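You operate a simulated robot arm through the tools that you are given. There is no shell and no other tool.

You are at the controls of a simulated robot arm. One attempt, no reset.

## Task
Put one of the towel pegs from the tw tray on the top of the linen rack. Close the outer cabinet door. Take the big shampoo bottle on the top of the linen rack and put it away on the top of the tiled ledge. Push the inner cabinet door shut. Fetch the green small soap from the vanity top and set it on top of the green soap bar there. The order is free. Set down upright: big shampoo bottle.

Only the result counts: the job must be done as asked and must still hold three seconds after the hand-in. Knocking over, shifting, dropping, spilling or breaking anything else fails it. Flat cloth is picked up by pressing the open fingertips on it (5 to 10 N) and closing them slowly along it; thin cloth reads only 2 to 8 mm in the jaws.

## Robot
A 7-joint arm with a two-finger parallel gripper on a trunk, on a base that drives. Base frame: it is fixed to the floor where the robot stands at the start and does not move with it; the origin is under the middle of the robot, x ahead of it, y to its left, z up. Units: m, rad, N and s.
Its first joint turns from -2.897 to 2.897 rad. Places, roughly: big shampoo bottle [-1, 1, 1]; inner cabinet door [0.1, -0.9, 0.5]; outer cabinet door [0.2, -0.4, 0.5]; small soap [0.25, -1.25, 1]; soap bar (8x5x4 cm) [0.2, -1.4, 0.9]; top of the linen rack [-0.9, 0.9, 0.9]; top of the tiled ledge (21x64 cm) [-2.18, -0.16, 0.9]; towel peg (7x3x9 cm) [0.7, 0.1, 0.9]. Payload 1.57 kg.
The tool frame sits at the grasp point between the pads (the TCP): z along the fingers, y along the line on which they close. The tips reach 0.03 m beyond it. Largest opening 0.08 m; finger width 0.017, thickness 0.012; the body of the gripper, 0.04 by 0.082 m, starts 0.08 m behind the TCP.
Orientation is that of the tool frame in the base frame, as [roll, pitch, yaw] about the fixed x, y, z axes, in that order (R = Rz(yaw) Ry(pitch) Rx(roll)). With the fingers straight down and closing along the base's y, the tool's x points along the base's -x, its y along +y and its z along -z.

## Interface
- The arm moves only by the tool apply_moves. Its argument "increments" is a list of rows, each an object of numbers (a shift or turn left out is 0, a gripper value left out holds the last): "x", "y", "z": the shift along the tool's x, y, z in m; "ax", "ay", "az": the turn, a rotation vector about the tool's x, y, z in rad. In form: [{"x": .., "y": .., "z": .., "ax": .., "ay": .., "az": ..}, ...]. A call has 1 to 20 rows; each row is the pose to reach, as a shift and turn from the pose commanded when the call began, along the tool's axes at that moment. "gripper" is the closure, from 0 (fully open) to 1 (shut), set as the call begins (left out, the last holds). A row lasts 0.2 s, in which the tool goes at most 0.05 m and 0.15 rad; a call with a longer step from one row to the next is refused whole, and so is a gripper value outside its range. A pose out of reach is approached as far as the arm can. The call stops where the force on the tool passes 40 N (or 10 N more than at its start, if that is more) or the arm is blocked; 0.2 s more then pass. Each finger travels about 0.153 m/s and halts on what it meets, pressing with about 20 N; the grip force reading is that of the motor and also rises with nothing between the fingers. The clock runs only during rows and for 0.2 s after the last one: add rows that repeat a pose to give the fingers time. It gives the time, the measured TCP pose, the force on the tool (base axes), the opening and the grip force at its end, in the units of the frame above (readings bear some noise), with the torque about the TCP (base axes, N m) and any sound that the robot's microphone picked up.
- Cameras (640 x 400 px; columns grow to the right, rows downward): "scene" is now at [-0.043, 0.2077, 1.3283]; the picture's right is [0.31, -0.95, -0.00], its down [-0.87, -0.28, -0.41] and it looks along [0.39, 0.13, -0.91] (base axes); focal length 214 px, centre (320, 200). "wrist" rides on the gripper at [0.072, -0.007, -0.122] in the tool frame; the picture's right is [0.09, 1.00, 0.00], its down [-0.84, 0.08, -0.54] and it looks along [-0.54, 0.05, 0.84] (tool axes); focal length 238 px, centre (320, 200). There is no depth. A picture from a camera that has moved, and an enlarged one, comes with that camera's place and axes in the base frame and with its lens.
- camera(camera): a new picture of that camera. It takes no simulated time.
- base_move(legs): drives the robot by 1 to 6 legs, each [ahead, left, turn to the left] in m, m and rad, along the robot's own axes; the way and the turn of a leg run together, so that a leg with both is an arc; at most 1.5 m and 3.142 rad a leg. The arm and the cameras ride along, it lands a little off, and it stops where it bumps. It gives what a move gives.
- pan_tilt(pan, tilt): turns the head with the scene camera to pan (to the left, within 2.496 rad either way) and tilt (down, from -0.506 to 1.204), counted from straight ahead of the robot. It gives what a move gives.
- close_up(camera, box): a new picture of the part [left, top, right, bottom] of that camera's present view, enlarged. It takes no simulated time.
- close_job(): hands the job in; it is judged then, once.

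Nothing tells you exact positions but the pictures and the camera data. Unless the task says otherwise, let go and move clear before handing in.

The tools are called as name(argument=value, ...) on one line, values as JSON. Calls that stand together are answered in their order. apply_moves: Moves the arm, as the interface text tells. Its arguments: {"type":"object","properties":{"increments":{"type":"array","items":{"type":"object","properties":{"x":{"type":"number"},"y":{"type":"number"},"z":{"type":"number"},"ax":{"type":"number"},"ay":{"type":"number"},"az":{"type":"number"}}}},"gripper":{"type":"number"}},"required":["increments"]} The other tools are called the same way: base_move (legs) drives the base; pan_tilt (pan, tilt) turns the head that bears the scene camera; camera (camera) takes a picture; close_up (camera, box) takes an enlarged picture of a part of a camera's view; close_job () hands the job in.

At the start:

```text
clock: 0.0
tool_pos: [0.1491, -0.5233, 1.2277]
tcp_rot: [3.141, 0.0, 3.14]
wrist_force: [-0.4, -0.1, -0.3]
wrist_torque: [0.01, 0.0, -0.05]
grip_width: 0.0797
grip_force: 0.1
robot x, y, heading: [0.0001, 0.0009, 0.003]
head pan, tilt: [0.314, 1.15]
```

scene: 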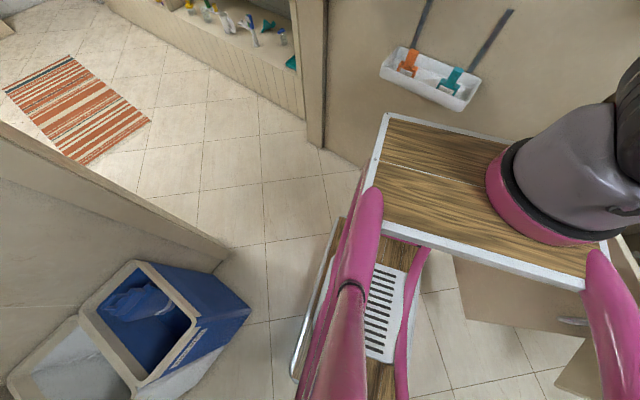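
wrist: 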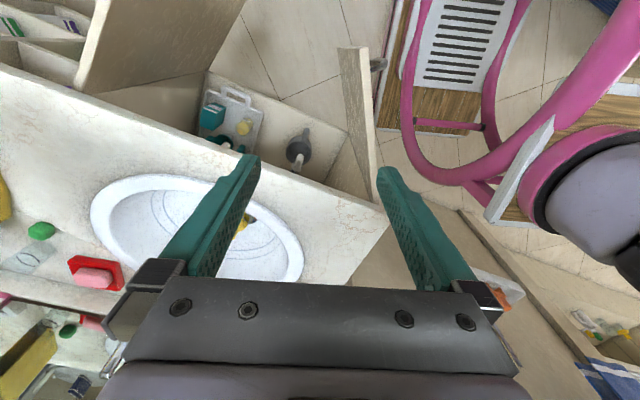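

I see the tray with towel pegs hanging ahead on the wall, and the vanity with open doors to the right. I'll look around with the head before acting.

pan_tilt(pan=0.0, tilt=0.6)

camera(camera="scene")

pan_tilt(pan=-1.3, tilt=0.7)

camera(camera="scene")

pan_tilt(pan=2.4, tilt=0.5)

camera(camera="scene")

pan_tilt(pan=-2.45, tilt=0.5)

camera(camera="scene")

```text
clock: 1.0
tool_pos: [0.1484, -0.5229, 1.2284]
tcp_rot: [-3.141, -0.001, 3.141]
wrist_force: [0.4, 0.3, 0.6]
wrist_torque: [-0.02, 0.01, 0.01]
grip_width: 0.08
grip_force: 0.2
robot x, y, heading: [-0.0, -0.0001, -0.002]
head pan, tilt: [0.0, 0.6]
```

```text
taken
camera scene: at [-0.0113, 0.1893, 1.3699], right [0.0, -1.0, 0.0], down [-0.57, 0.0, -0.82], along [0.82, 0.0, -0.57], focal length 214 px, centre (320, 200)
```

scene: 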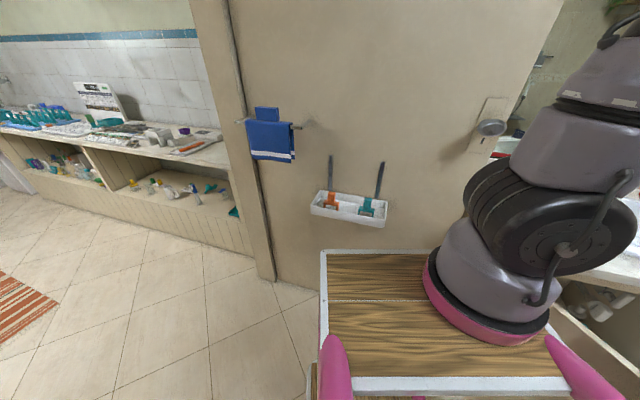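

```text
clock: 2.4
tool_pos: [0.1486, -0.5239, 1.228]
tcp_rot: [-3.141, -0.002, -3.141]
wrist_force: [0.5, 0.5, 0.6]
wrist_torque: [0.0, 0.01, -0.01]
grip_width: 0.0798
grip_force: 0.1
robot x, y, heading: [0.0011, 0.0022, 0.004]
head pan, tilt: [-1.3, 0.7]
```

```text
taken
camera scene: at [-0.0769, 0.1074, 1.3614], right [-0.96, -0.27, 0.0], down [-0.17, 0.62, -0.76], along [0.2, -0.74, -0.64], focal length 214 px, centre (320, 200)
```

scene: 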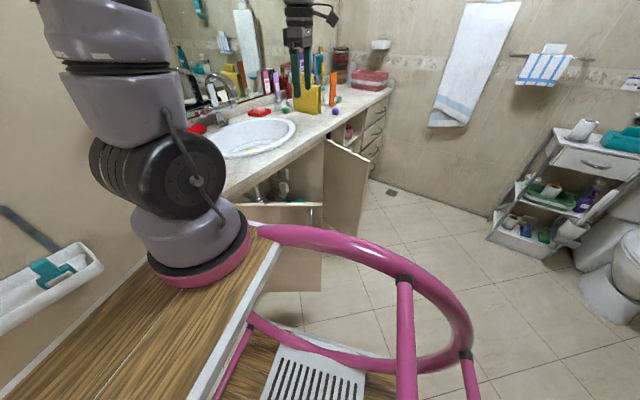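

```text
clock: 5.5
tool_pos: [0.1495, -0.5225, 1.2283]
tcp_rot: [-3.141, -0.002, -3.14]
wrist_force: [-0.1, 0.0, -0.5]
wrist_torque: [0.02, 0.04, 0.0]
grip_width: 0.08
grip_force: 0.1
robot x, y, heading: [0.0004, 0.0021, 0.002]
head pan, tilt: [2.4, 0.499]
```

```text
taken
camera scene: at [-0.1667, 0.2508, 1.3791], right [0.68, 0.74, 0.0], down [0.35, -0.32, -0.88], along [-0.65, 0.59, -0.48], focal length 214 px, centre (320, 200)
```

scene: 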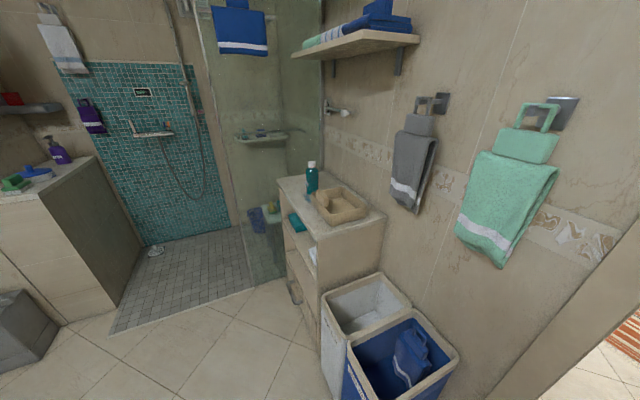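

```text
clock: 9.3
tool_pos: [0.1501, -0.5239, 1.2279]
tcp_rot: [-3.141, 0.0, 3.141]
wrist_force: [-0.3, -0.4, -0.4]
wrist_torque: [-0.01, 0.0, -0.01]
grip_width: 0.08
grip_force: 0.1
robot x, y, heading: [-0.0032, 0.0012, -0.003]
head pan, tilt: [-2.45, 0.499]
```

```text
taken
camera scene: at [-0.1697, 0.1313, 1.3791], right [-0.64, 0.77, 0.0], down [0.37, 0.31, -0.88], along [-0.68, -0.56, -0.48], focal length 214 px, centre (320, 200)
```

scene: 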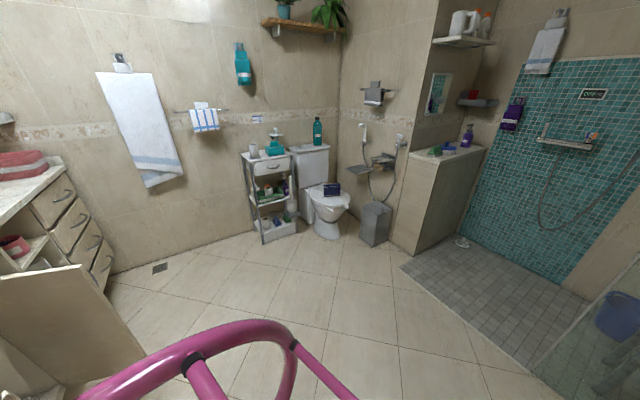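

The layout so far: the vanity with two open doors is on the right, the linen rack with the shampoo bottle is behind on the left, and the tiled ledge is at the far rear. Next I'll take close-ups of each area.

close_up(camera="wrist", box=[0, 0, 400, 250])

close_up(camera="wrist", box=[0, 150, 160, 400])

close_up(camera="scene", box=[340, 80, 540, 280])

pan_tilt(pan=-1.3, tilt=0.9)

camera(camera="scene")

close_up(camera="scene", box=[180, 0, 420, 150])

close_up(camera="scene", box=[200, 60, 400, 260])

```text
1.60 times, centred on (200, 125) of wrist
camera zoom: at [0.0768, -0.5286, 1.3515], right [-0.09, 1.0, 0.0], down [0.84, 0.08, 0.54], along [0.54, 0.05, -0.84], focal length 381 px, centre (512, 320)
```

zoom: 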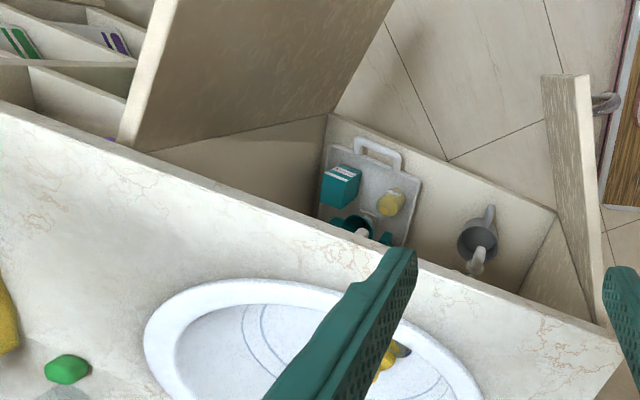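

```text
1.60 times, centred on (80, 275) of wrist
camera zoom: at [0.0768, -0.5286, 1.3515], right [-0.09, 1.0, 0.0], down [0.84, 0.08, 0.54], along [0.54, 0.05, -0.84], focal length 381 px, centre (704, 80)
```

zoom: 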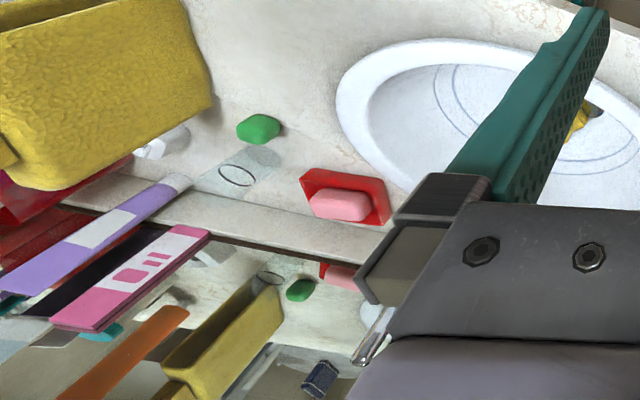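

```text
2.00 times, centred on (440, 180) of scene
camera zoom: at [-0.1697, 0.1313, 1.3791], right [-0.64, 0.77, 0.0], down [0.37, 0.31, -0.88], along [-0.68, -0.56, -0.48], focal length 429 px, centre (80, 240)
```

zoom: 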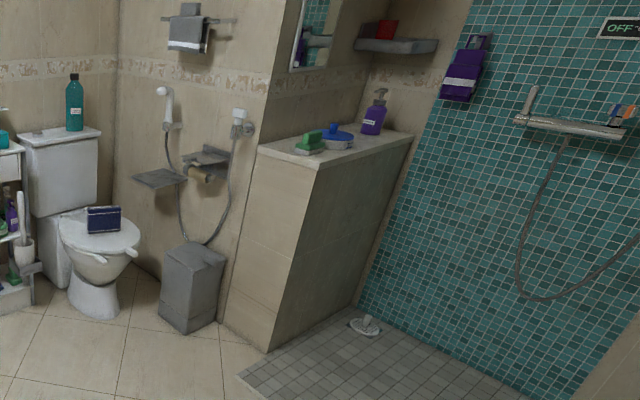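

```text
clock: 10.7
tool_pos: [0.1479, -0.5232, 1.2282]
tcp_rot: [3.139, 0.0, 3.141]
wrist_force: [-0.7, 0.4, -0.3]
wrist_torque: [-0.01, -0.01, -0.01]
grip_width: 0.0799
grip_force: 0.1
robot x, y, heading: [-0.0003, 0.001, -0.002]
head pan, tilt: [-1.3, 0.901]
```

```text
taken
camera scene: at [-0.0795, 0.1165, 1.3453], right [-0.96, -0.27, 0.0], down [-0.21, 0.76, -0.62], along [0.17, -0.6, -0.78], focal length 214 px, centre (320, 200)
```

scene: 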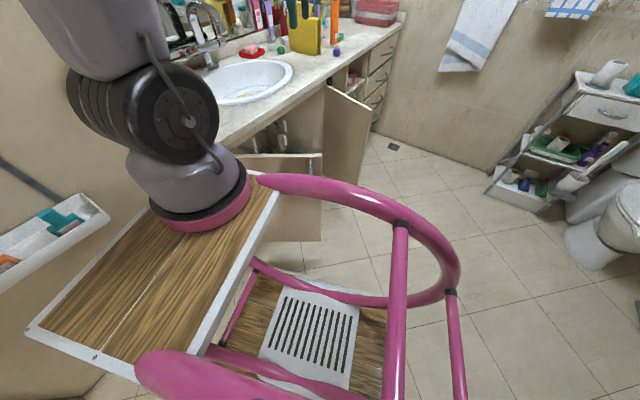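

```text
2.67 times, centred on (300, 75) of scene
camera zoom: at [-0.0795, 0.1165, 1.3453], right [-0.96, -0.27, 0.0], down [-0.21, 0.76, -0.62], along [0.17, -0.6, -0.78], focal length 572 px, centre (373, 533)
```

zoom: 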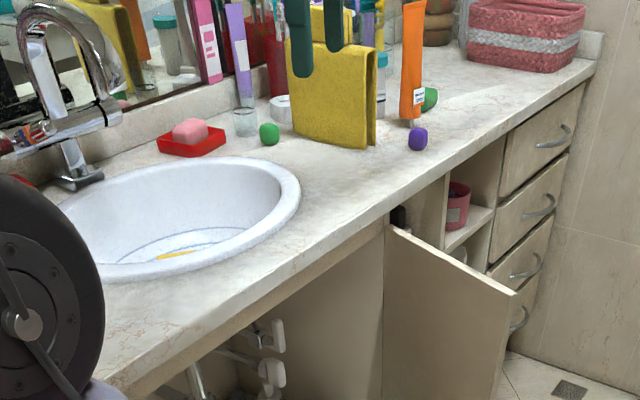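

```text
2.00 times, centred on (300, 160) of scene
camera zoom: at [-0.0795, 0.1165, 1.3453], right [-0.96, -0.27, 0.0], down [-0.21, 0.76, -0.62], along [0.17, -0.6, -0.78], focal length 429 px, centre (360, 280)
```

zoom: 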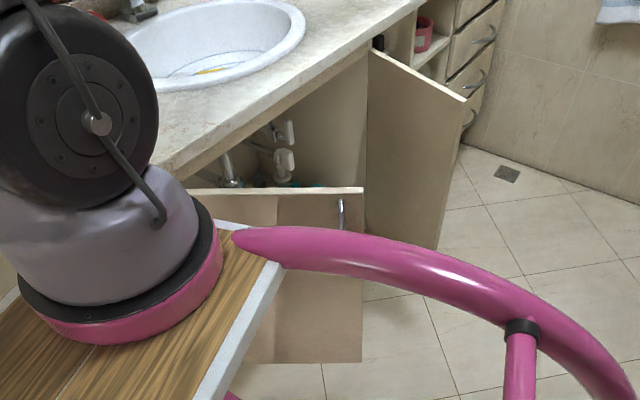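

Estimates so far are vanity top z≈0.91, outer door free end near (0.09,-0.49), inner door free end near (-0.05,-0.92). Next I'll look closely at the peg tray ahead.

pan_tilt(pan=0.0, tilt=0.8)

close_up(camera="scene", box=[280, 80, 440, 180])

pan_tilt(pan=0.5, tilt=0.7)

close_up(camera="scene", box=[360, 80, 520, 180])

```text
clock: 12.2
tool_pos: [0.1479, -0.5234, 1.2274]
tcp_rot: [-3.141, 0.0, 3.141]
wrist_force: [0.1, 0.1, -0.5]
wrist_torque: [0.0, 0.03, 0.02]
grip_width: 0.0801
grip_force: 0.1
robot x, y, heading: [0.0033, -0.0008, 0.003]
head pan, tilt: [0.0, 0.799]
```

```text
4.00 times, centred on (360, 130) of scene
camera zoom: at [-0.019, 0.1892, 1.3531], right [0.0, -1.0, 0.0], down [-0.72, 0.0, -0.7], along [0.7, 0.0, -0.72], focal length 858 px, centre (160, 480)
```

zoom: 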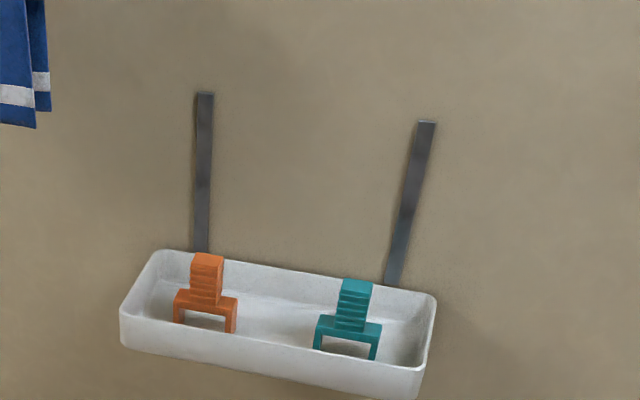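

```text
clock: 13.1
tool_pos: [0.15, -0.5233, 1.2286]
tcp_rot: [-3.141, -0.001, 3.141]
wrist_force: [0.3, 0.0, -0.4]
wrist_torque: [0.0, 0.0, 0.02]
grip_width: 0.0799
grip_force: 0.0
robot x, y, heading: [0.0021, -0.0018, -0.001]
head pan, tilt: [0.499, 0.7]
```

```text
4.00 times, centred on (440, 130) of scene
camera zoom: at [-0.025, 0.2299, 1.3614], right [0.48, -0.88, 0.0], down [-0.57, -0.31, -0.76], along [0.67, 0.37, -0.64], focal length 858 px, centre (-160, 480)
```

zoom: 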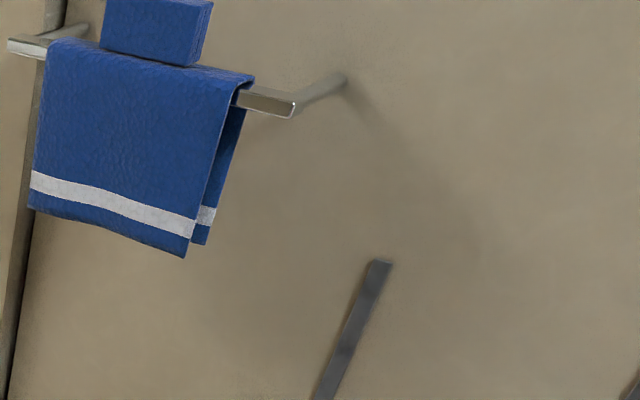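

The pegs stand upright in the wall tray (orange and teal), with a narrow tab on a wider base. I'll swing the arm around to the tray to view it with the wrist camera.

apply_moves(increments=[{"x": -0.044, "y": 0.008, "az": 0.02}, {"x": -0.085, "y": 0.025, "az": 0.04}, {"x": -0.125, "y": 0.046, "az": 0.06}, {"x": -0.163, "y": 0.07, "az": 0.08}, {"x": -0.199, "y": 0.097, "az": 0.1}, {"x": -0.232, "y": 0.127, "az": 0.12}, {"x": -0.264, "y": 0.159, "az": 0.14}, {"x": -0.292, "y": 0.194, "az": 0.16}, {"x": -0.317, "y": 0.232, "az": 0.18}, {"x": -0.339, "y": 0.27, "az": 0.2}, {"x": -0.358, "y": 0.311, "az": 0.22}, {"x": -0.374, "y": 0.353, "az": 0.24}, {"x": -0.386, "y": 0.396, "az": 0.26}, {"x": -0.395, "y": 0.44, "az": 0.27}, {"x": -0.4, "y": 0.485, "az": 0.28}, {"x": -0.401, "y": 0.53, "az": 0.29}, {"x": -0.399, "y": 0.574, "az": 0.3}, {"x": -0.393, "y": 0.619, "az": 0.31}], gripper=0)

camera(camera="wrist")

pan_tilt(pan=-1.0, tilt=0.7)

camera(camera="scene")

```text
clock: 16.9
tool_pos: [0.5443, 0.0936, 1.228]
tcp_rot: [-3.142, 0.0, 2.832]
wrist_force: [0.1, -0.7, 0.3]
wrist_torque: [0.04, 0.0, -0.01]
grip_width: 0.0801
grip_force: 0.0
robot x, y, heading: [0.001, -0.0003, 0.001]
head pan, tilt: [0.499, 0.7]
```

```text
taken
camera wrist: at [0.4736, 0.1118, 1.3519], right [0.22, 0.98, 0.0], down [0.82, -0.18, 0.54], along [0.53, -0.12, -0.84], focal length 238 px, centre (320, 200)
```

wrist: 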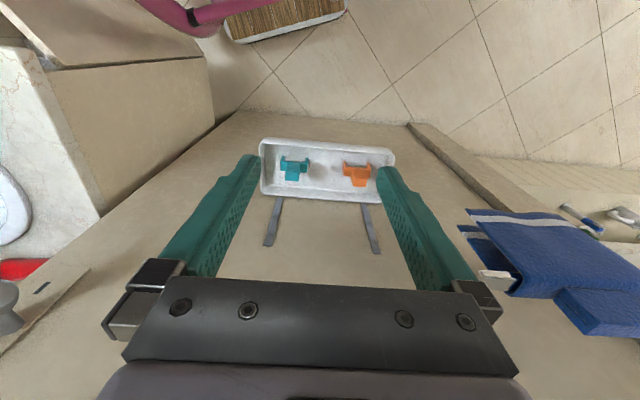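

```text
clock: 18.5
tool_pos: [0.5443, 0.0943, 1.2291]
tcp_rot: [-3.141, 0.0, 2.83]
wrist_force: [0.1, 0.0, 0.0]
wrist_torque: [0.02, -0.01, -0.02]
grip_width: 0.08
grip_force: 0.1
robot x, y, heading: [-0.0002, 0.0027, -0.004]
head pan, tilt: [-1.0, 0.7]
```

```text
taken
camera scene: at [-0.0537, 0.1179, 1.3614], right [-0.84, -0.54, 0.0], down [-0.35, 0.54, -0.76], along [0.41, -0.64, -0.64], focal length 214 px, centre (320, 200)
```

scene: 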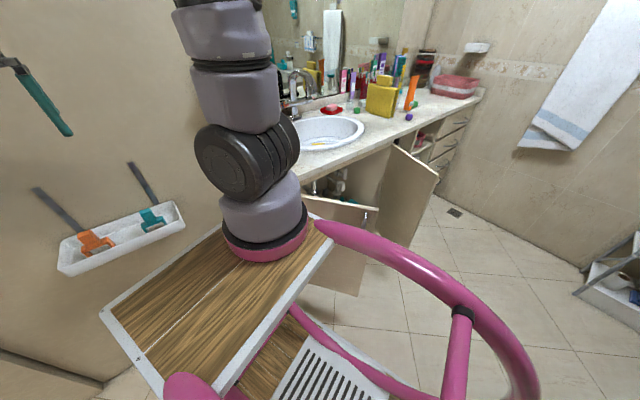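

I can see both pegs from the wrist. I'll zoom in to measure them accurately.

close_up(camera="wrist", box=[240, 120, 420, 220])

close_up(camera="scene", box=[40, 150, 240, 290])

close_up(camera="scene", box=[280, 40, 480, 160])

```text
3.56 times, centred on (330, 170) of wrist
camera zoom: at [0.4737, 0.1115, 1.352], right [0.22, 0.98, 0.0], down [0.82, -0.18, 0.54], along [0.53, -0.12, -0.84], focal length 848 px, centre (284, 307)
```

zoom: 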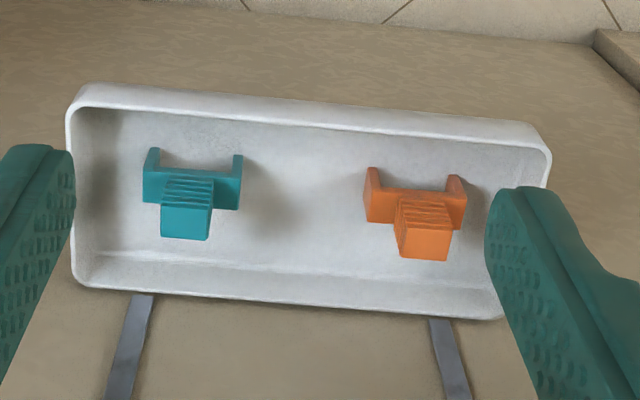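

```text
2.86 times, centred on (140, 220) of scene
camera zoom: at [-0.0537, 0.1179, 1.3614], right [-0.84, -0.54, 0.0], down [-0.35, 0.54, -0.76], along [0.41, -0.64, -0.64], focal length 613 px, centre (834, 143)
```

zoom: 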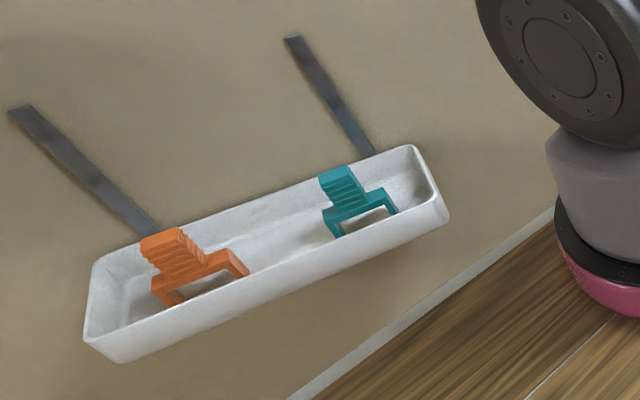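

```text
3.20 times, centred on (380, 100) of scene
camera zoom: at [-0.0537, 0.1179, 1.3614], right [-0.84, -0.54, 0.0], down [-0.35, 0.54, -0.76], along [0.41, -0.64, -0.64], focal length 686 px, centre (128, 520)
```

zoom: 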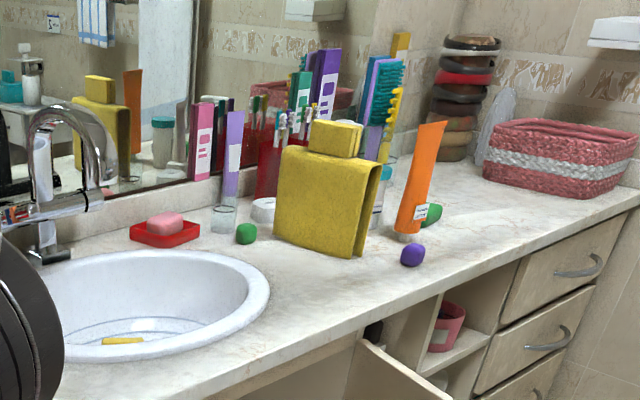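

The teal peg's tab top is near (0.70, 0.00, 0.88) and about 3.4 cm wide along the tray. I'll move above it with the fingers tilted slightly toward the wall.

apply_moves(increments=[{"x": -0.025, "y": -0.006, "z": 0.02, "ay": -0.03}, {"x": -0.05, "y": -0.012, "z": 0.05, "ay": -0.06}, {"x": -0.075, "y": -0.018, "z": 0.08, "ay": -0.1}, {"x": -0.1, "y": -0.024, "z": 0.11, "ay": -0.13}, {"x": -0.125, "y": -0.03, "z": 0.14, "ay": -0.16}, {"x": -0.15, "y": -0.036, "z": 0.17, "ay": -0.2}, {"x": -0.165, "y": -0.042, "z": 0.2, "ay": -0.23}, {"x": -0.1785, "y": -0.0458, "z": 0.22, "ay": -0.25}, {"x": -0.1785, "y": -0.0458, "z": 0.228, "ay": -0.25}], gripper=0)

camera(camera="wrist")

pan_tilt(pan=0, tilt=0.7)

camera(camera="scene")

```text
clock: 20.5
tool_pos: [0.6988, -0.0015, 0.9985]
tcp_rot: [-3.141, 0.25, 2.832]
wrist_force: [0.9, 0.5, -0.4]
wrist_torque: [-0.02, 0.02, 0.0]
grip_width: 0.08
grip_force: 0.0
robot x, y, heading: [0.0006, -0.0012, -0.002]
head pan, tilt: [-1.0, 0.7]
```

```text
taken
camera wrist: at [0.6008, 0.0238, 1.1006], right [0.22, 0.98, -0.02], down [0.67, -0.13, 0.73], along [0.71, -0.18, -0.68], focal length 238 px, centre (320, 200)
```

wrist: 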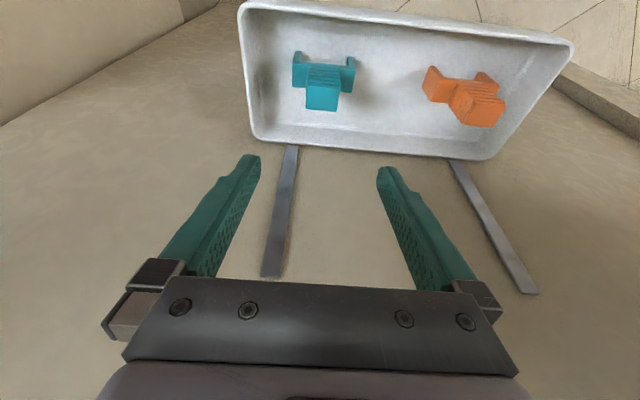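

```text
clock: 21.8
tool_pos: [0.6977, -0.0004, 0.999]
tcp_rot: [3.14, 0.251, 2.831]
wrist_force: [-0.1, -0.1, -0.5]
wrist_torque: [0.02, -0.01, 0.01]
grip_width: 0.08
grip_force: 0.0
robot x, y, heading: [0.0022, -0.0007, -0.004]
head pan, tilt: [0.0, 0.7]
```

```text
taken
camera scene: at [-0.0147, 0.1893, 1.3614], right [0.0, -1.0, 0.0], down [-0.64, 0.0, -0.76], along [0.76, 0.0, -0.64], focal length 214 px, centre (320, 200)
```

scene: 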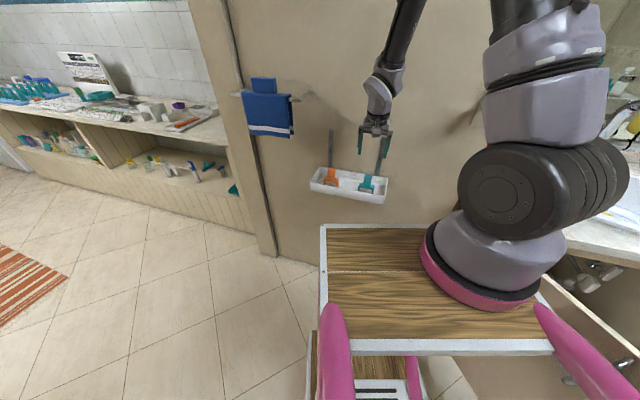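

The fingers line up with the teal peg. I'll lower straight down around the tab, then close.

apply_moves(increments=[{"x": 0.008, "y": -0.001, "z": 0.034}, {"x": 0.016, "y": -0.0023, "z": 0.069}, {"x": 0.0235, "y": -0.0023, "z": 0.1}, {"x": 0.0292, "y": -0.0023, "z": 0.1257}, {"x": 0.0292, "y": -0.0023, "z": 0.1257}], gripper=0)

camera(camera="wrist")

close_up(camera="scene", box=[300, 80, 440, 220])

```text
clock: 23.0
tool_pos: [0.6997, -0.0052, 0.8707]
tcp_rot: [3.141, 0.25, 2.831]
wrist_force: [0.2, 0.4, -0.2]
wrist_torque: [-0.01, 0.0, -0.01]
grip_width: 0.0801
grip_force: 0.1
robot x, y, heading: [0.0009, -0.0002, 0.006]
head pan, tilt: [0.0, 0.7]
```

```text
taken
camera wrist: at [0.6025, 0.0199, 0.9718], right [0.22, 0.98, -0.02], down [0.67, -0.13, 0.73], along [0.71, -0.18, -0.68], focal length 238 px, centre (320, 200)
```

wrist: 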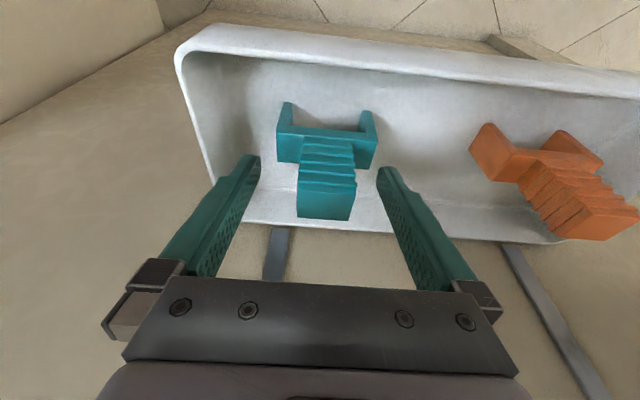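

```text
2.86 times, centred on (370, 150) of scene
camera zoom: at [-0.0148, 0.1894, 1.3614], right [0.0, -1.0, 0.0], down [-0.64, 0.0, -0.76], along [0.76, 0.0, -0.64], focal length 613 px, centre (177, 343)
```

zoom: 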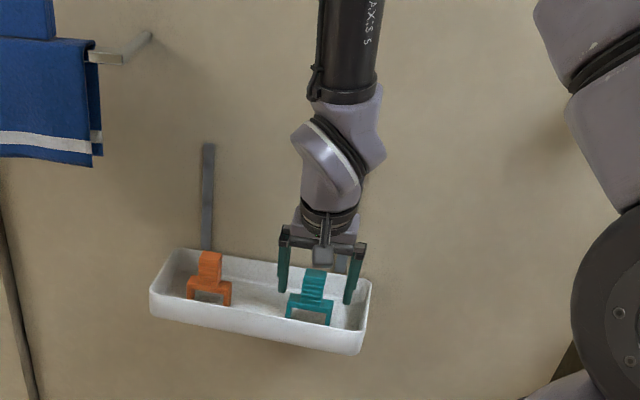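

The tab sits between the pads, about 4 mm off centre. I'll correct that and close the gripper.

apply_moves(increments=[{"y": 0.004}, {"y": 0.004}], gripper=0)

apply_moves(increments=[{}, {}, {}, {}], gripper=1)

```text
clock: 23.6
tool_pos: [0.701, -0.0007, 0.8709]
tcp_rot: [3.141, 0.249, 2.83]
wrist_force: [-0.1, 0.9, 0.3]
wrist_torque: [-0.02, -0.02, -0.02]
grip_width: 0.0801
grip_force: 0.1
robot x, y, heading: [0.001, -0.0003, 0.006]
head pan, tilt: [0.0, 0.7]
```

```text
clock: 24.6
tool_pos: [0.7015, -0.0019, 0.8699]
tcp_rot: [3.141, 0.25, 2.831]
wrist_force: [-0.2, -0.4, -0.6]
wrist_torque: [0.04, -0.02, -0.02]
grip_width: 0.0632
grip_force: 20.1
robot x, y, heading: [-0.0021, -0.0002, 0.001]
head pan, tilt: [0.0, 0.7]
```

The gripper stopped at 6.3 cm, which is wider than the tab. I'll check what it is holding.

camera(camera="wrist")

close_up(camera="scene", box=[340, 130, 400, 220])

```text
taken
camera wrist: at [0.6039, 0.0239, 0.9724], right [0.22, 0.98, -0.02], down [0.67, -0.13, 0.73], along [0.71, -0.18, -0.68], focal length 238 px, centre (320, 200)
```

wrist: 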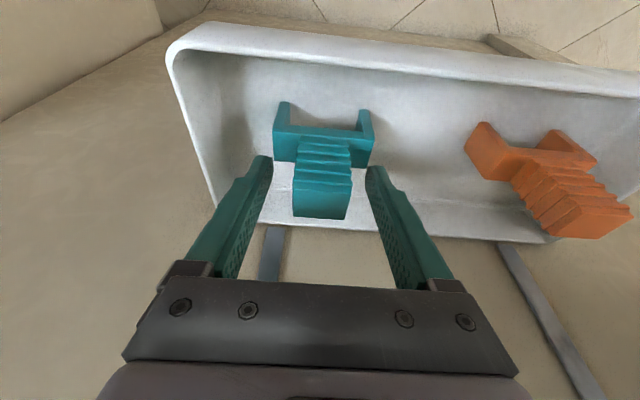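

```text
4.44 times, centred on (370, 175) of scene
camera zoom: at [-0.0147, 0.1894, 1.3614], right [0.0, -1.0, 0.0], down [-0.64, 0.0, -0.76], along [0.76, 0.0, -0.64], focal length 953 px, centre (98, 311)
```

zoom: 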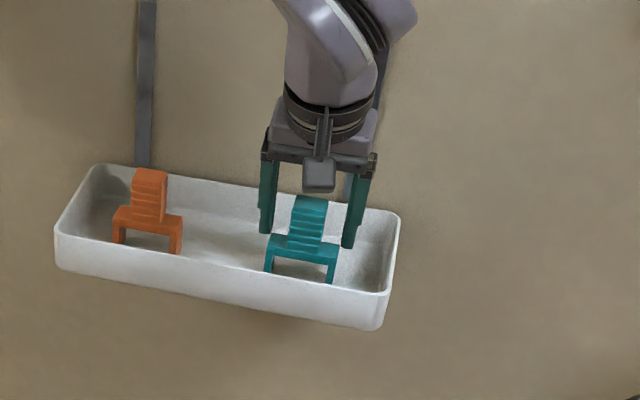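

The tips are just catching the sides of the wider base. I'll open, lower 2 cm so the base is gripped properly, and close again.

apply_moves(increments=[{}, {}], gripper=0)

apply_moves(increments=[{"x": 0.0025, "z": 0.0097}, {"x": 0.0049, "z": 0.0194}, {"x": 0.0049, "z": 0.0194}], gripper=0)

apply_moves(increments=[{}, {}, {}, {}], gripper=1)

camera(camera="wrist")

```text
clock: 25.2
tool_pos: [0.7019, -0.0021, 0.8709]
tcp_rot: [3.141, 0.248, 2.831]
wrist_force: [0.1, 0.2, 0.0]
wrist_torque: [-0.01, -0.01, 0.01]
grip_width: 0.0799
grip_force: 0.1
robot x, y, heading: [-0.0036, -0.0007, -0.001]
head pan, tilt: [0.0, 0.7]
```

```text
clock: 26.0
tool_pos: [0.7013, -0.0006, 0.8496]
tcp_rot: [3.141, 0.248, 2.831]
wrist_force: [0.1, -0.4, -0.2]
wrist_torque: [0.02, 0.01, -0.02]
grip_width: 0.0801
grip_force: 0.1
robot x, y, heading: [0.001, -0.0045, -0.002]
head pan, tilt: [0.0, 0.7]
```

```text
clock: 27.0
tool_pos: [0.701, 0.001, 0.8501]
tcp_rot: [-3.141, 0.25, 2.831]
wrist_force: [-0.2, -0.4, -0.1]
wrist_torque: [-0.01, -0.02, 0.01]
grip_width: 0.063
grip_force: 19.6
robot x, y, heading: [0.0038, 0.0014, -0.001]
head pan, tilt: [0.0, 0.7]
```

```text
taken
camera wrist: at [0.6042, 0.0249, 0.9523], right [0.22, 0.98, -0.02], down [0.67, -0.13, 0.73], along [0.71, -0.18, -0.68], focal length 238 px, centre (320, 200)
```

wrist: 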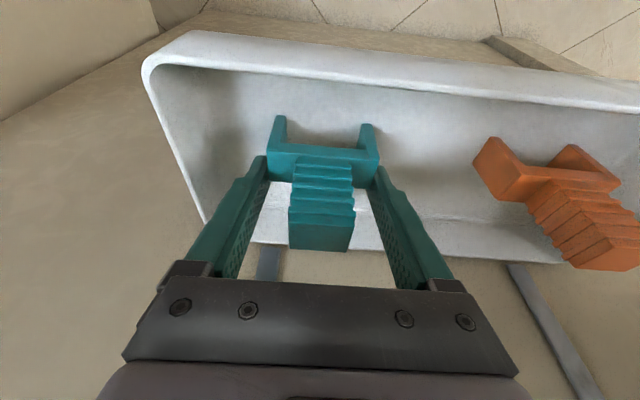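

Now the pads hold the base firmly. I'll lift it straight up.

apply_moves(increments=[{"x": -0.0062, "z": -0.0242}, {"x": -0.0149, "z": -0.0581}, {"x": -0.0248, "z": -0.0969}, {"x": -0.0359, "z": -0.1406}, {"x": -0.047, "z": -0.184}, {"x": -0.0557, "z": -0.218}])

camera(camera="wrist")

camera(camera="scene")

```text
clock: 28.4
tool_pos: [0.6991, -0.0019, 1.075]
tcp_rot: [3.141, 0.249, 2.83]
wrist_force: [0.5, -0.4, -1.2]
wrist_torque: [-0.05, 0.05, 0.02]
grip_width: 0.0632
grip_force: 19.2
robot x, y, heading: [0.0001, 0.001, -0.001]
head pan, tilt: [0.0, 0.7]
```

```text
taken
camera wrist: at [0.603, 0.0244, 1.177], right [0.22, 0.98, -0.02], down [0.67, -0.13, 0.73], along [0.71, -0.18, -0.68], focal length 238 px, centre (320, 200)
```

wrist: 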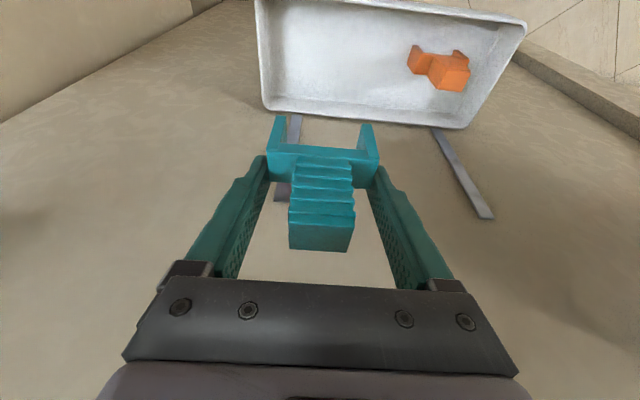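

```text
taken
camera scene: at [-0.0143, 0.1895, 1.3614], right [0.0, -1.0, 0.0], down [-0.64, 0.0, -0.76], along [0.76, 0.0, -0.64], focal length 214 px, centre (320, 200)
```

scene: 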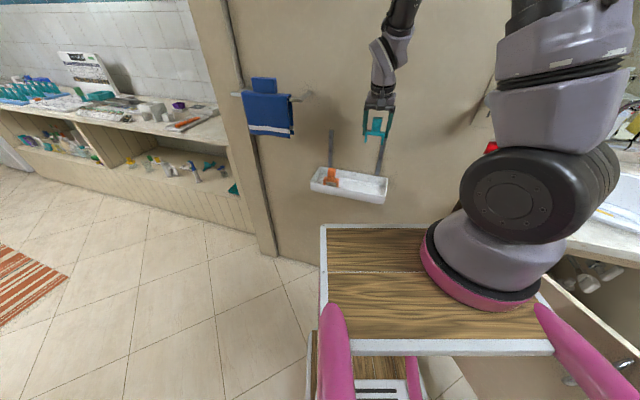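

The peg is held and lifted clear. I'll retract the arm toward the robot before driving to the linen rack.

apply_moves(increments=[{"x": 0.022, "y": -0.009, "z": -0.03}, {"x": 0.044, "y": -0.018, "z": -0.06}, {"x": 0.065, "y": -0.027, "z": -0.09}, {"x": 0.087, "y": -0.036, "z": -0.12}, {"x": 0.1087, "y": -0.0457, "z": -0.1516}, {"x": 0.1087, "y": -0.0457, "z": -0.1516}])

base_move(legs=[[-0.7, -0.05, 0]])

pan_tilt(pan=1.7, tilt=0.7)

camera(camera="scene")

```text
clock: 29.8
tool_pos: [0.551, -0.0025, 1.1967]
tcp_rot: [-3.142, 0.249, 2.832]
wrist_force: [0.3, -0.1, -0.2]
wrist_torque: [0.0, 0.02, -0.02]
grip_width: 0.0632
grip_force: 20.3
robot x, y, heading: [-0.0012, -0.0016, 0.0]
head pan, tilt: [0.0, 0.7]
```

```text
clock: 33.6
tool_pos: [-0.1464, -0.0499, 1.1979]
tcp_rot: [3.141, 0.249, 2.836]
wrist_force: [0.2, -0.6, -0.3]
wrist_torque: [0.0, 0.0, 0.0]
grip_width: 0.0631
grip_force: 20.0
robot x, y, heading: [-0.698, -0.0521, 0.005]
head pan, tilt: [0.0, 0.7]
```

```text
clock: 35.4
tool_pos: [-0.148, -0.0512, 1.1978]
tcp_rot: [3.141, 0.249, 2.834]
wrist_force: [-0.2, -0.1, 0.6]
wrist_torque: [0.01, 0.0, -0.03]
grip_width: 0.0632
grip_force: 19.3
robot x, y, heading: [-0.6967, -0.049, 0.003]
head pan, tilt: [1.7, 0.7]
```

```text
taken
camera scene: at [-0.8095, 0.2225, 1.3614], right [0.99, 0.13, 0.0], down [0.08, -0.64, -0.76], along [-0.1, 0.76, -0.64], focal length 214 px, centre (320, 200)
```

scene: 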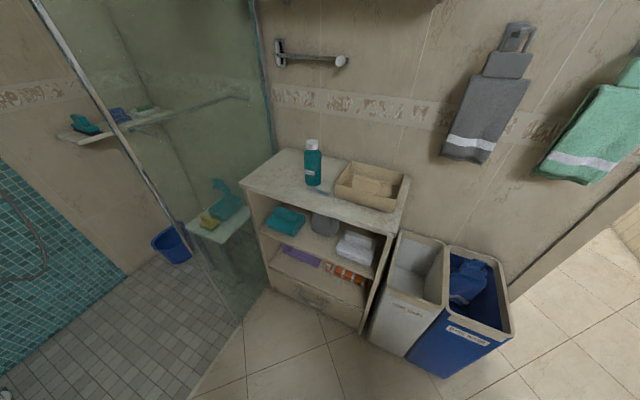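

I have a clear view of the linen rack, with the bottle mid-back, a basket on the right and free space on the left and front. I'll zoom in.

close_up(camera="scene", box=[230, 120, 430, 245])

```text
3.20 times, centred on (330, 182) of scene
camera zoom: at [-0.8095, 0.2225, 1.3614], right [0.99, 0.13, 0.0], down [0.08, -0.64, -0.76], along [-0.1, 0.76, -0.64], focal length 686 px, centre (288, 256)
```

zoom: 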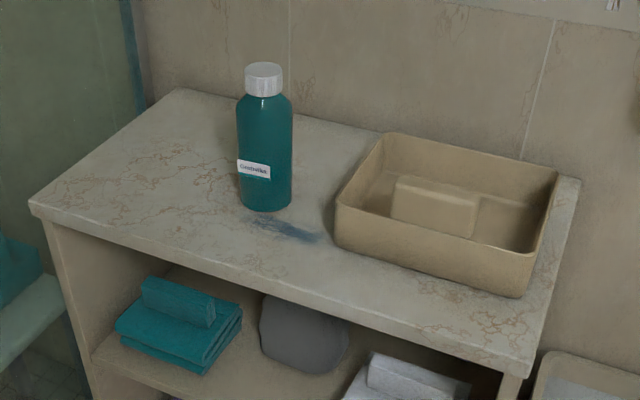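

Rack top is at z≈0.88, bottle at about (-0.926,0.896) and 17 cm tall, with a glass panel edge near (-1.34,0.65). I'll turn and drive to face the rack.

base_move(legs=[[0, 0, 1.4], [0.2146, 0.3445, 0]])

pan_tilt(pan=0.0, tilt=0.75)

camera(camera="scene")

camera(camera="wrist")

```text
clock: 41.3
tool_pos: [-0.9051, 0.7639, 1.1972]
tcp_rot: [3.14, 0.248, -2.055]
wrist_force: [-0.2, 0.6, 0.1]
wrist_torque: [-0.01, 0.02, 0.0]
grip_width: 0.0632
grip_force: 20.1
robot x, y, heading: [-1.0024, 0.2223, 1.402]
head pan, tilt: [1.7, 0.7]
```

```text
clock: 43.0
tool_pos: [-0.9047, 0.7639, 1.1984]
tcp_rot: [3.141, 0.25, -2.052]
wrist_force: [0.3, -0.5, -0.5]
wrist_torque: [0.0, -0.01, -0.01]
grip_width: 0.0631
grip_force: 20.0
robot x, y, heading: [-0.9984, 0.2184, 1.395]
head pan, tilt: [0.0, 0.75]
```

```text
taken
camera scene: at [-1.1904, 0.236, 1.3571], right [0.99, -0.17, 0.0], down [-0.12, -0.67, -0.73], along [0.12, 0.72, -0.68], focal length 214 px, centre (320, 200)
```

scene: 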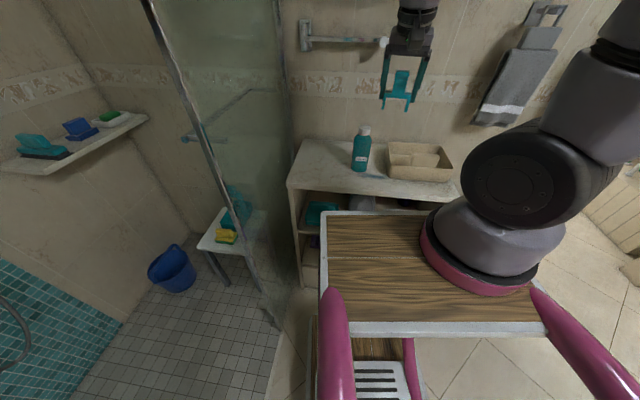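

```text
taken
camera wrist: at [-0.9449, 0.6737, 1.2995], right [-0.92, 0.38, -0.02], down [0.24, 0.64, 0.73], along [0.29, 0.67, -0.68], focal length 238 px, centre (320, 200)
```

wrist: 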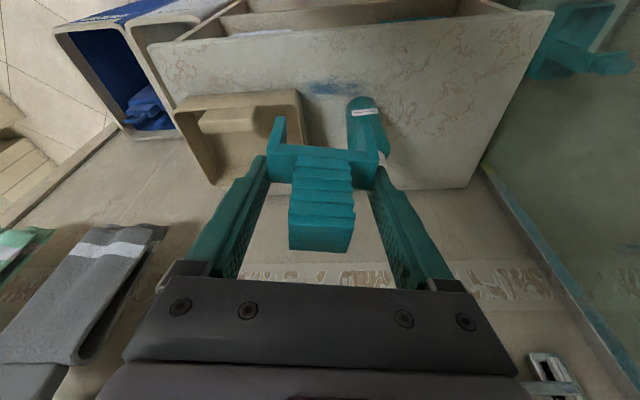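

I'm in front of the rack. I'll take close-ups to refine the bottle and rack positions.

close_up(camera="scene", box=[280, 90, 480, 215])

close_up(camera="wrist", box=[300, 0, 560, 200])

```text
3.20 times, centred on (380, 152) of scene
camera zoom: at [-1.1904, 0.236, 1.3571], right [0.99, -0.17, 0.0], down [-0.12, -0.67, -0.73], along [0.12, 0.72, -0.68], focal length 686 px, centre (128, 352)
```

zoom: 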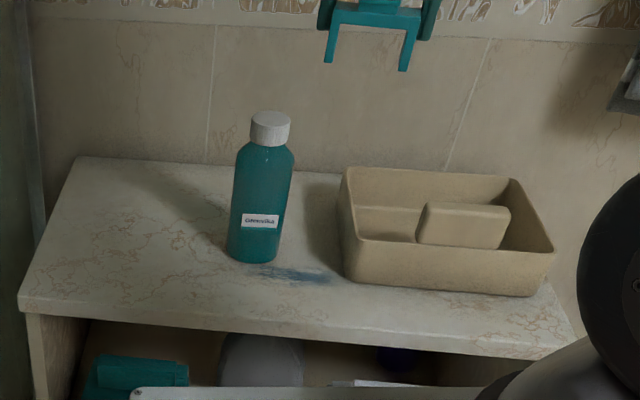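

```text
2.00 times, centred on (430, 100) of wrist
camera zoom: at [-0.9449, 0.6737, 1.2995], right [-0.92, 0.38, -0.02], down [0.24, 0.64, 0.73], along [0.29, 0.67, -0.68], focal length 477 px, centre (100, 400)
```

zoom: 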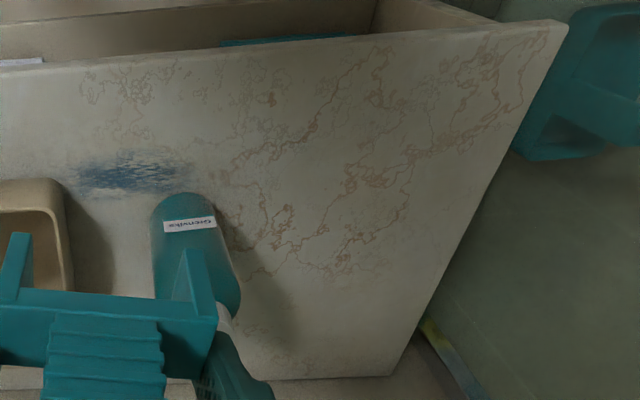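

I'll place the peg near (-1.06, 0.93) on the free left part of the rack. First I'll move over it at height.

apply_moves(increments=[{"x": -0.012, "y": 0.036, "z": 0.003}, {"x": -0.024, "y": 0.071, "z": 0.006}, {"x": -0.036, "y": 0.107, "z": 0.009}, {"x": -0.049, "y": 0.143, "z": 0.012}, {"x": -0.061, "y": 0.179, "z": 0.016}, {"x": -0.0729, "y": 0.2143, "z": 0.0186}, {"x": -0.0729, "y": 0.2143, "z": 0.0186}])

camera(camera="wrist")

camera(camera="scene")

```text
clock: 44.6
tool_pos: [-1.0598, 0.9305, 1.1972]
tcp_rot: [3.14, 0.25, -2.05]
wrist_force: [-1.0, 0.1, -0.3]
wrist_torque: [-0.02, 0.0, -0.02]
grip_width: 0.0633
grip_force: 19.6
robot x, y, heading: [-1.0034, 0.2203, 1.401]
head pan, tilt: [0.0, 0.75]
```

```text
taken
camera wrist: at [-1.1003, 0.8403, 1.2989], right [-0.92, 0.38, -0.02], down [0.24, 0.64, 0.73], along [0.29, 0.67, -0.68], focal length 238 px, centre (320, 200)
```

wrist: 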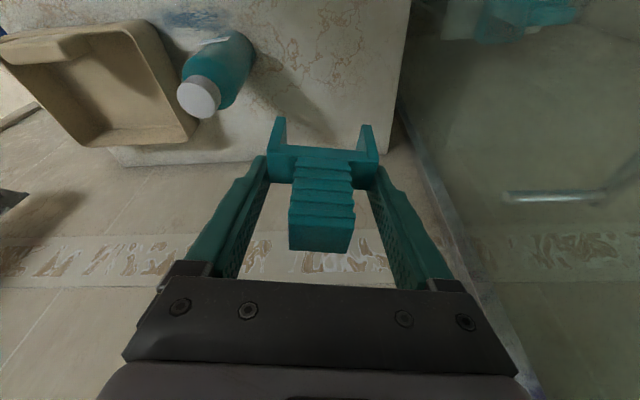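

```text
taken
camera scene: at [-1.1903, 0.2359, 1.3571], right [0.99, -0.17, 0.0], down [-0.12, -0.67, -0.73], along [0.12, 0.72, -0.68], focal length 214 px, centre (320, 200)
```

scene: 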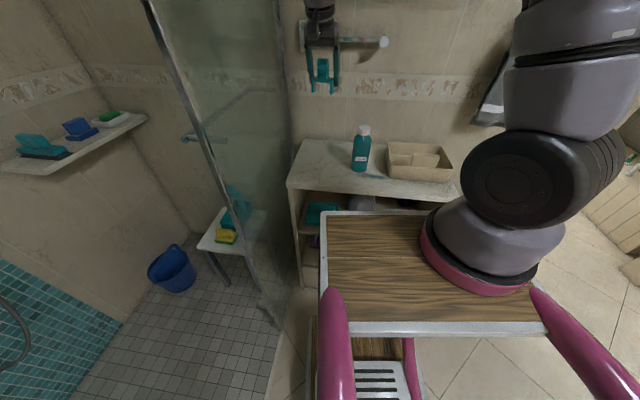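

Position over the left rack area is clear. I'll lower to just above the surface.

apply_moves(increments=[{"x": 0.0098, "z": 0.0383}, {"x": 0.0195, "z": 0.0765}, {"x": 0.0293, "z": 0.1148}, {"x": 0.0391, "z": 0.1531}, {"x": 0.048, "z": 0.19}, {"x": 0.0561, "z": 0.2199}, {"x": 0.0561, "z": 0.2199}])

close_up(camera="scene", box=[280, 90, 400, 200])

camera(camera="wrist")

```text
clock: 46.2
tool_pos: [-1.0604, 0.9304, 0.9704]
tcp_rot: [3.141, 0.248, -2.053]
wrist_force: [-0.4, -0.5, 0.2]
wrist_torque: [-0.01, -0.01, 0.01]
grip_width: 0.063
grip_force: 19.8
robot x, y, heading: [-0.9985, 0.2208, 1.4]
head pan, tilt: [0.0, 0.75]
```

```text
3.64 times, centred on (340, 145) of scene
camera zoom: at [-1.1904, 0.2359, 1.3571], right [0.99, -0.17, 0.0], down [-0.12, -0.67, -0.73], along [0.12, 0.72, -0.68], focal length 780 px, centre (247, 400)
```

zoom: 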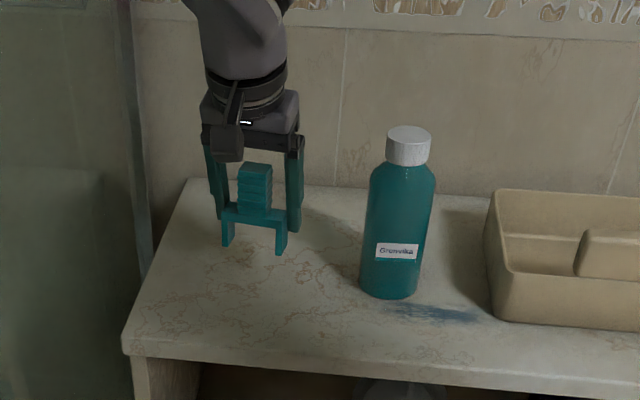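

```text
taken
camera wrist: at [-1.1009, 0.8399, 1.0719], right [-0.92, 0.38, -0.02], down [0.24, 0.64, 0.73], along [0.29, 0.67, -0.68], focal length 238 px, centre (320, 200)
```

wrist: 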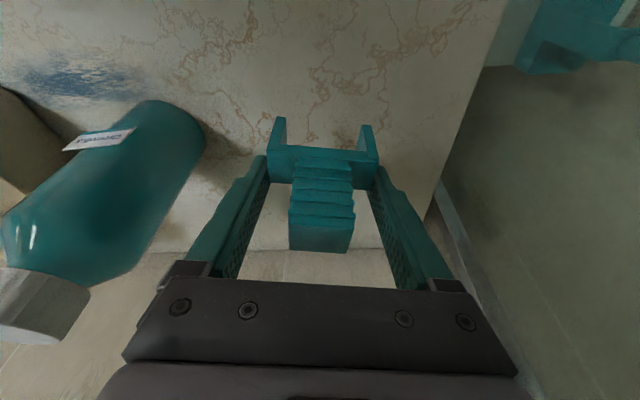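

About 3 cm to go. I'll lower gently in small steps and watch the force.

apply_moves(increments=[{"x": 0.0012, "z": 0.0048}, {"x": 0.0025, "z": 0.0097}, {"x": 0.0037, "z": 0.0145}, {"x": 0.005, "z": 0.0194}, {"x": 0.005, "z": 0.0194}])

apply_moves(increments=[{"x": 0.0007, "z": 0.0029}, {"x": 0.0015, "z": 0.0058}, {"x": 0.0015, "z": 0.0058}])

apply_moves(increments=[{"x": 0.0005, "z": 0.0019}, {"x": 0.001, "z": 0.0039}, {"x": 0.001, "z": 0.0039}])

```text
clock: 47.4
tool_pos: [-1.0599, 0.9294, 0.9511]
tcp_rot: [-3.141, 0.249, -2.051]
wrist_force: [-0.3, 0.3, 0.0]
wrist_torque: [-0.03, 0.02, 0.0]
grip_width: 0.063
grip_force: 20.3
robot x, y, heading: [-0.9971, 0.222, 1.401]
head pan, tilt: [0.0, 0.75]
```

```text
clock: 48.2
tool_pos: [-1.0596, 0.9295, 0.9455]
tcp_rot: [3.141, 0.251, -2.052]
wrist_force: [0.4, 0.3, 0.6]
wrist_torque: [-0.01, 0.02, 0.02]
grip_width: 0.0633
grip_force: 19.9
robot x, y, heading: [-1.0018, 0.2205, 1.396]
head pan, tilt: [0.0, 0.75]
```

```text
clock: 49.0
tool_pos: [-1.0594, 0.9299, 0.9408]
tcp_rot: [-3.141, 0.25, -2.05]
wrist_force: [-0.1, -0.3, -0.4]
wrist_torque: [0.0, 0.0, 0.01]
grip_width: 0.0631
grip_force: 20.0
robot x, y, heading: [-1.0013, 0.2196, 1.401]
head pan, tilt: [0.0, 0.75]
```

apply_moves(increments=[{"x": 0.0005, "z": 0.0019}, {"x": 0.001, "z": 0.0039}, {"x": 0.001, "z": 0.0039}])

close_up(camera="scene", box=[280, 110, 360, 180])

```text
clock: 49.8
tool_pos: [-1.0594, 0.9313, 0.9382]
tcp_rot: [3.141, 0.249, -2.052]
wrist_force: [0.1, 0.4, 1.0]
wrist_torque: [0.03, -0.01, 0.01]
grip_width: 0.0632
grip_force: 20.0
robot x, y, heading: [-0.9986, 0.2216, 1.405]
head pan, tilt: [0.0, 0.75]
```

```text
5.71 times, centred on (320, 145) of scene
camera zoom: at [-1.1904, 0.236, 1.3571], right [0.99, -0.17, 0.0], down [-0.12, -0.67, -0.73], along [0.12, 0.72, -0.68], focal length 1226 px, centre (320, 514)
```

zoom: 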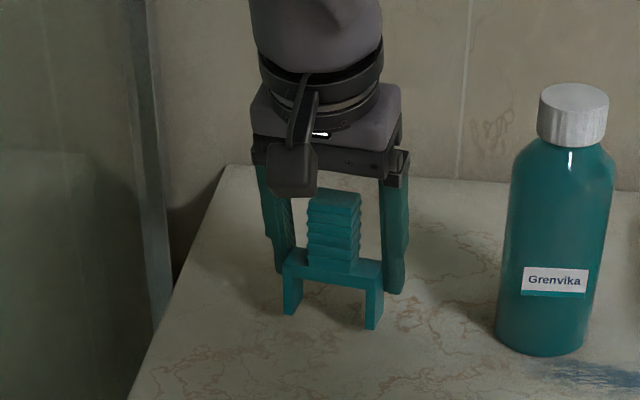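

apply_moves(increments=[{"x": 0.0005, "z": 0.0019}, {"x": 0.0007, "z": 0.0029}, {"x": 0.0007, "z": 0.0029}])

apply_moves(increments=[{"x": 0.0005, "z": 0.0019}, {"x": 0.0007, "z": 0.0029}, {"x": 0.0007, "z": 0.0029}])

```text
clock: 50.6
tool_pos: [-1.0588, 0.9293, 0.9337]
tcp_rot: [-3.14, 0.249, -2.051]
wrist_force: [-1.0, 0.6, 0.0]
wrist_torque: [-0.01, -0.03, 0.0]
grip_width: 0.0632
grip_force: 19.5
robot x, y, heading: [-1.001, 0.2192, 1.404]
head pan, tilt: [0.0, 0.75]
```

```text
clock: 51.4
tool_pos: [-1.0585, 0.9295, 0.9303]
tcp_rot: [3.14, 0.249, -2.053]
wrist_force: [-0.5, 0.3, -0.9]
wrist_torque: [0.04, -0.06, 0.0]
grip_width: 0.0631
grip_force: 20.1
robot x, y, heading: [-1.0014, 0.2242, 1.399]
head pan, tilt: [0.0, 0.75]
```

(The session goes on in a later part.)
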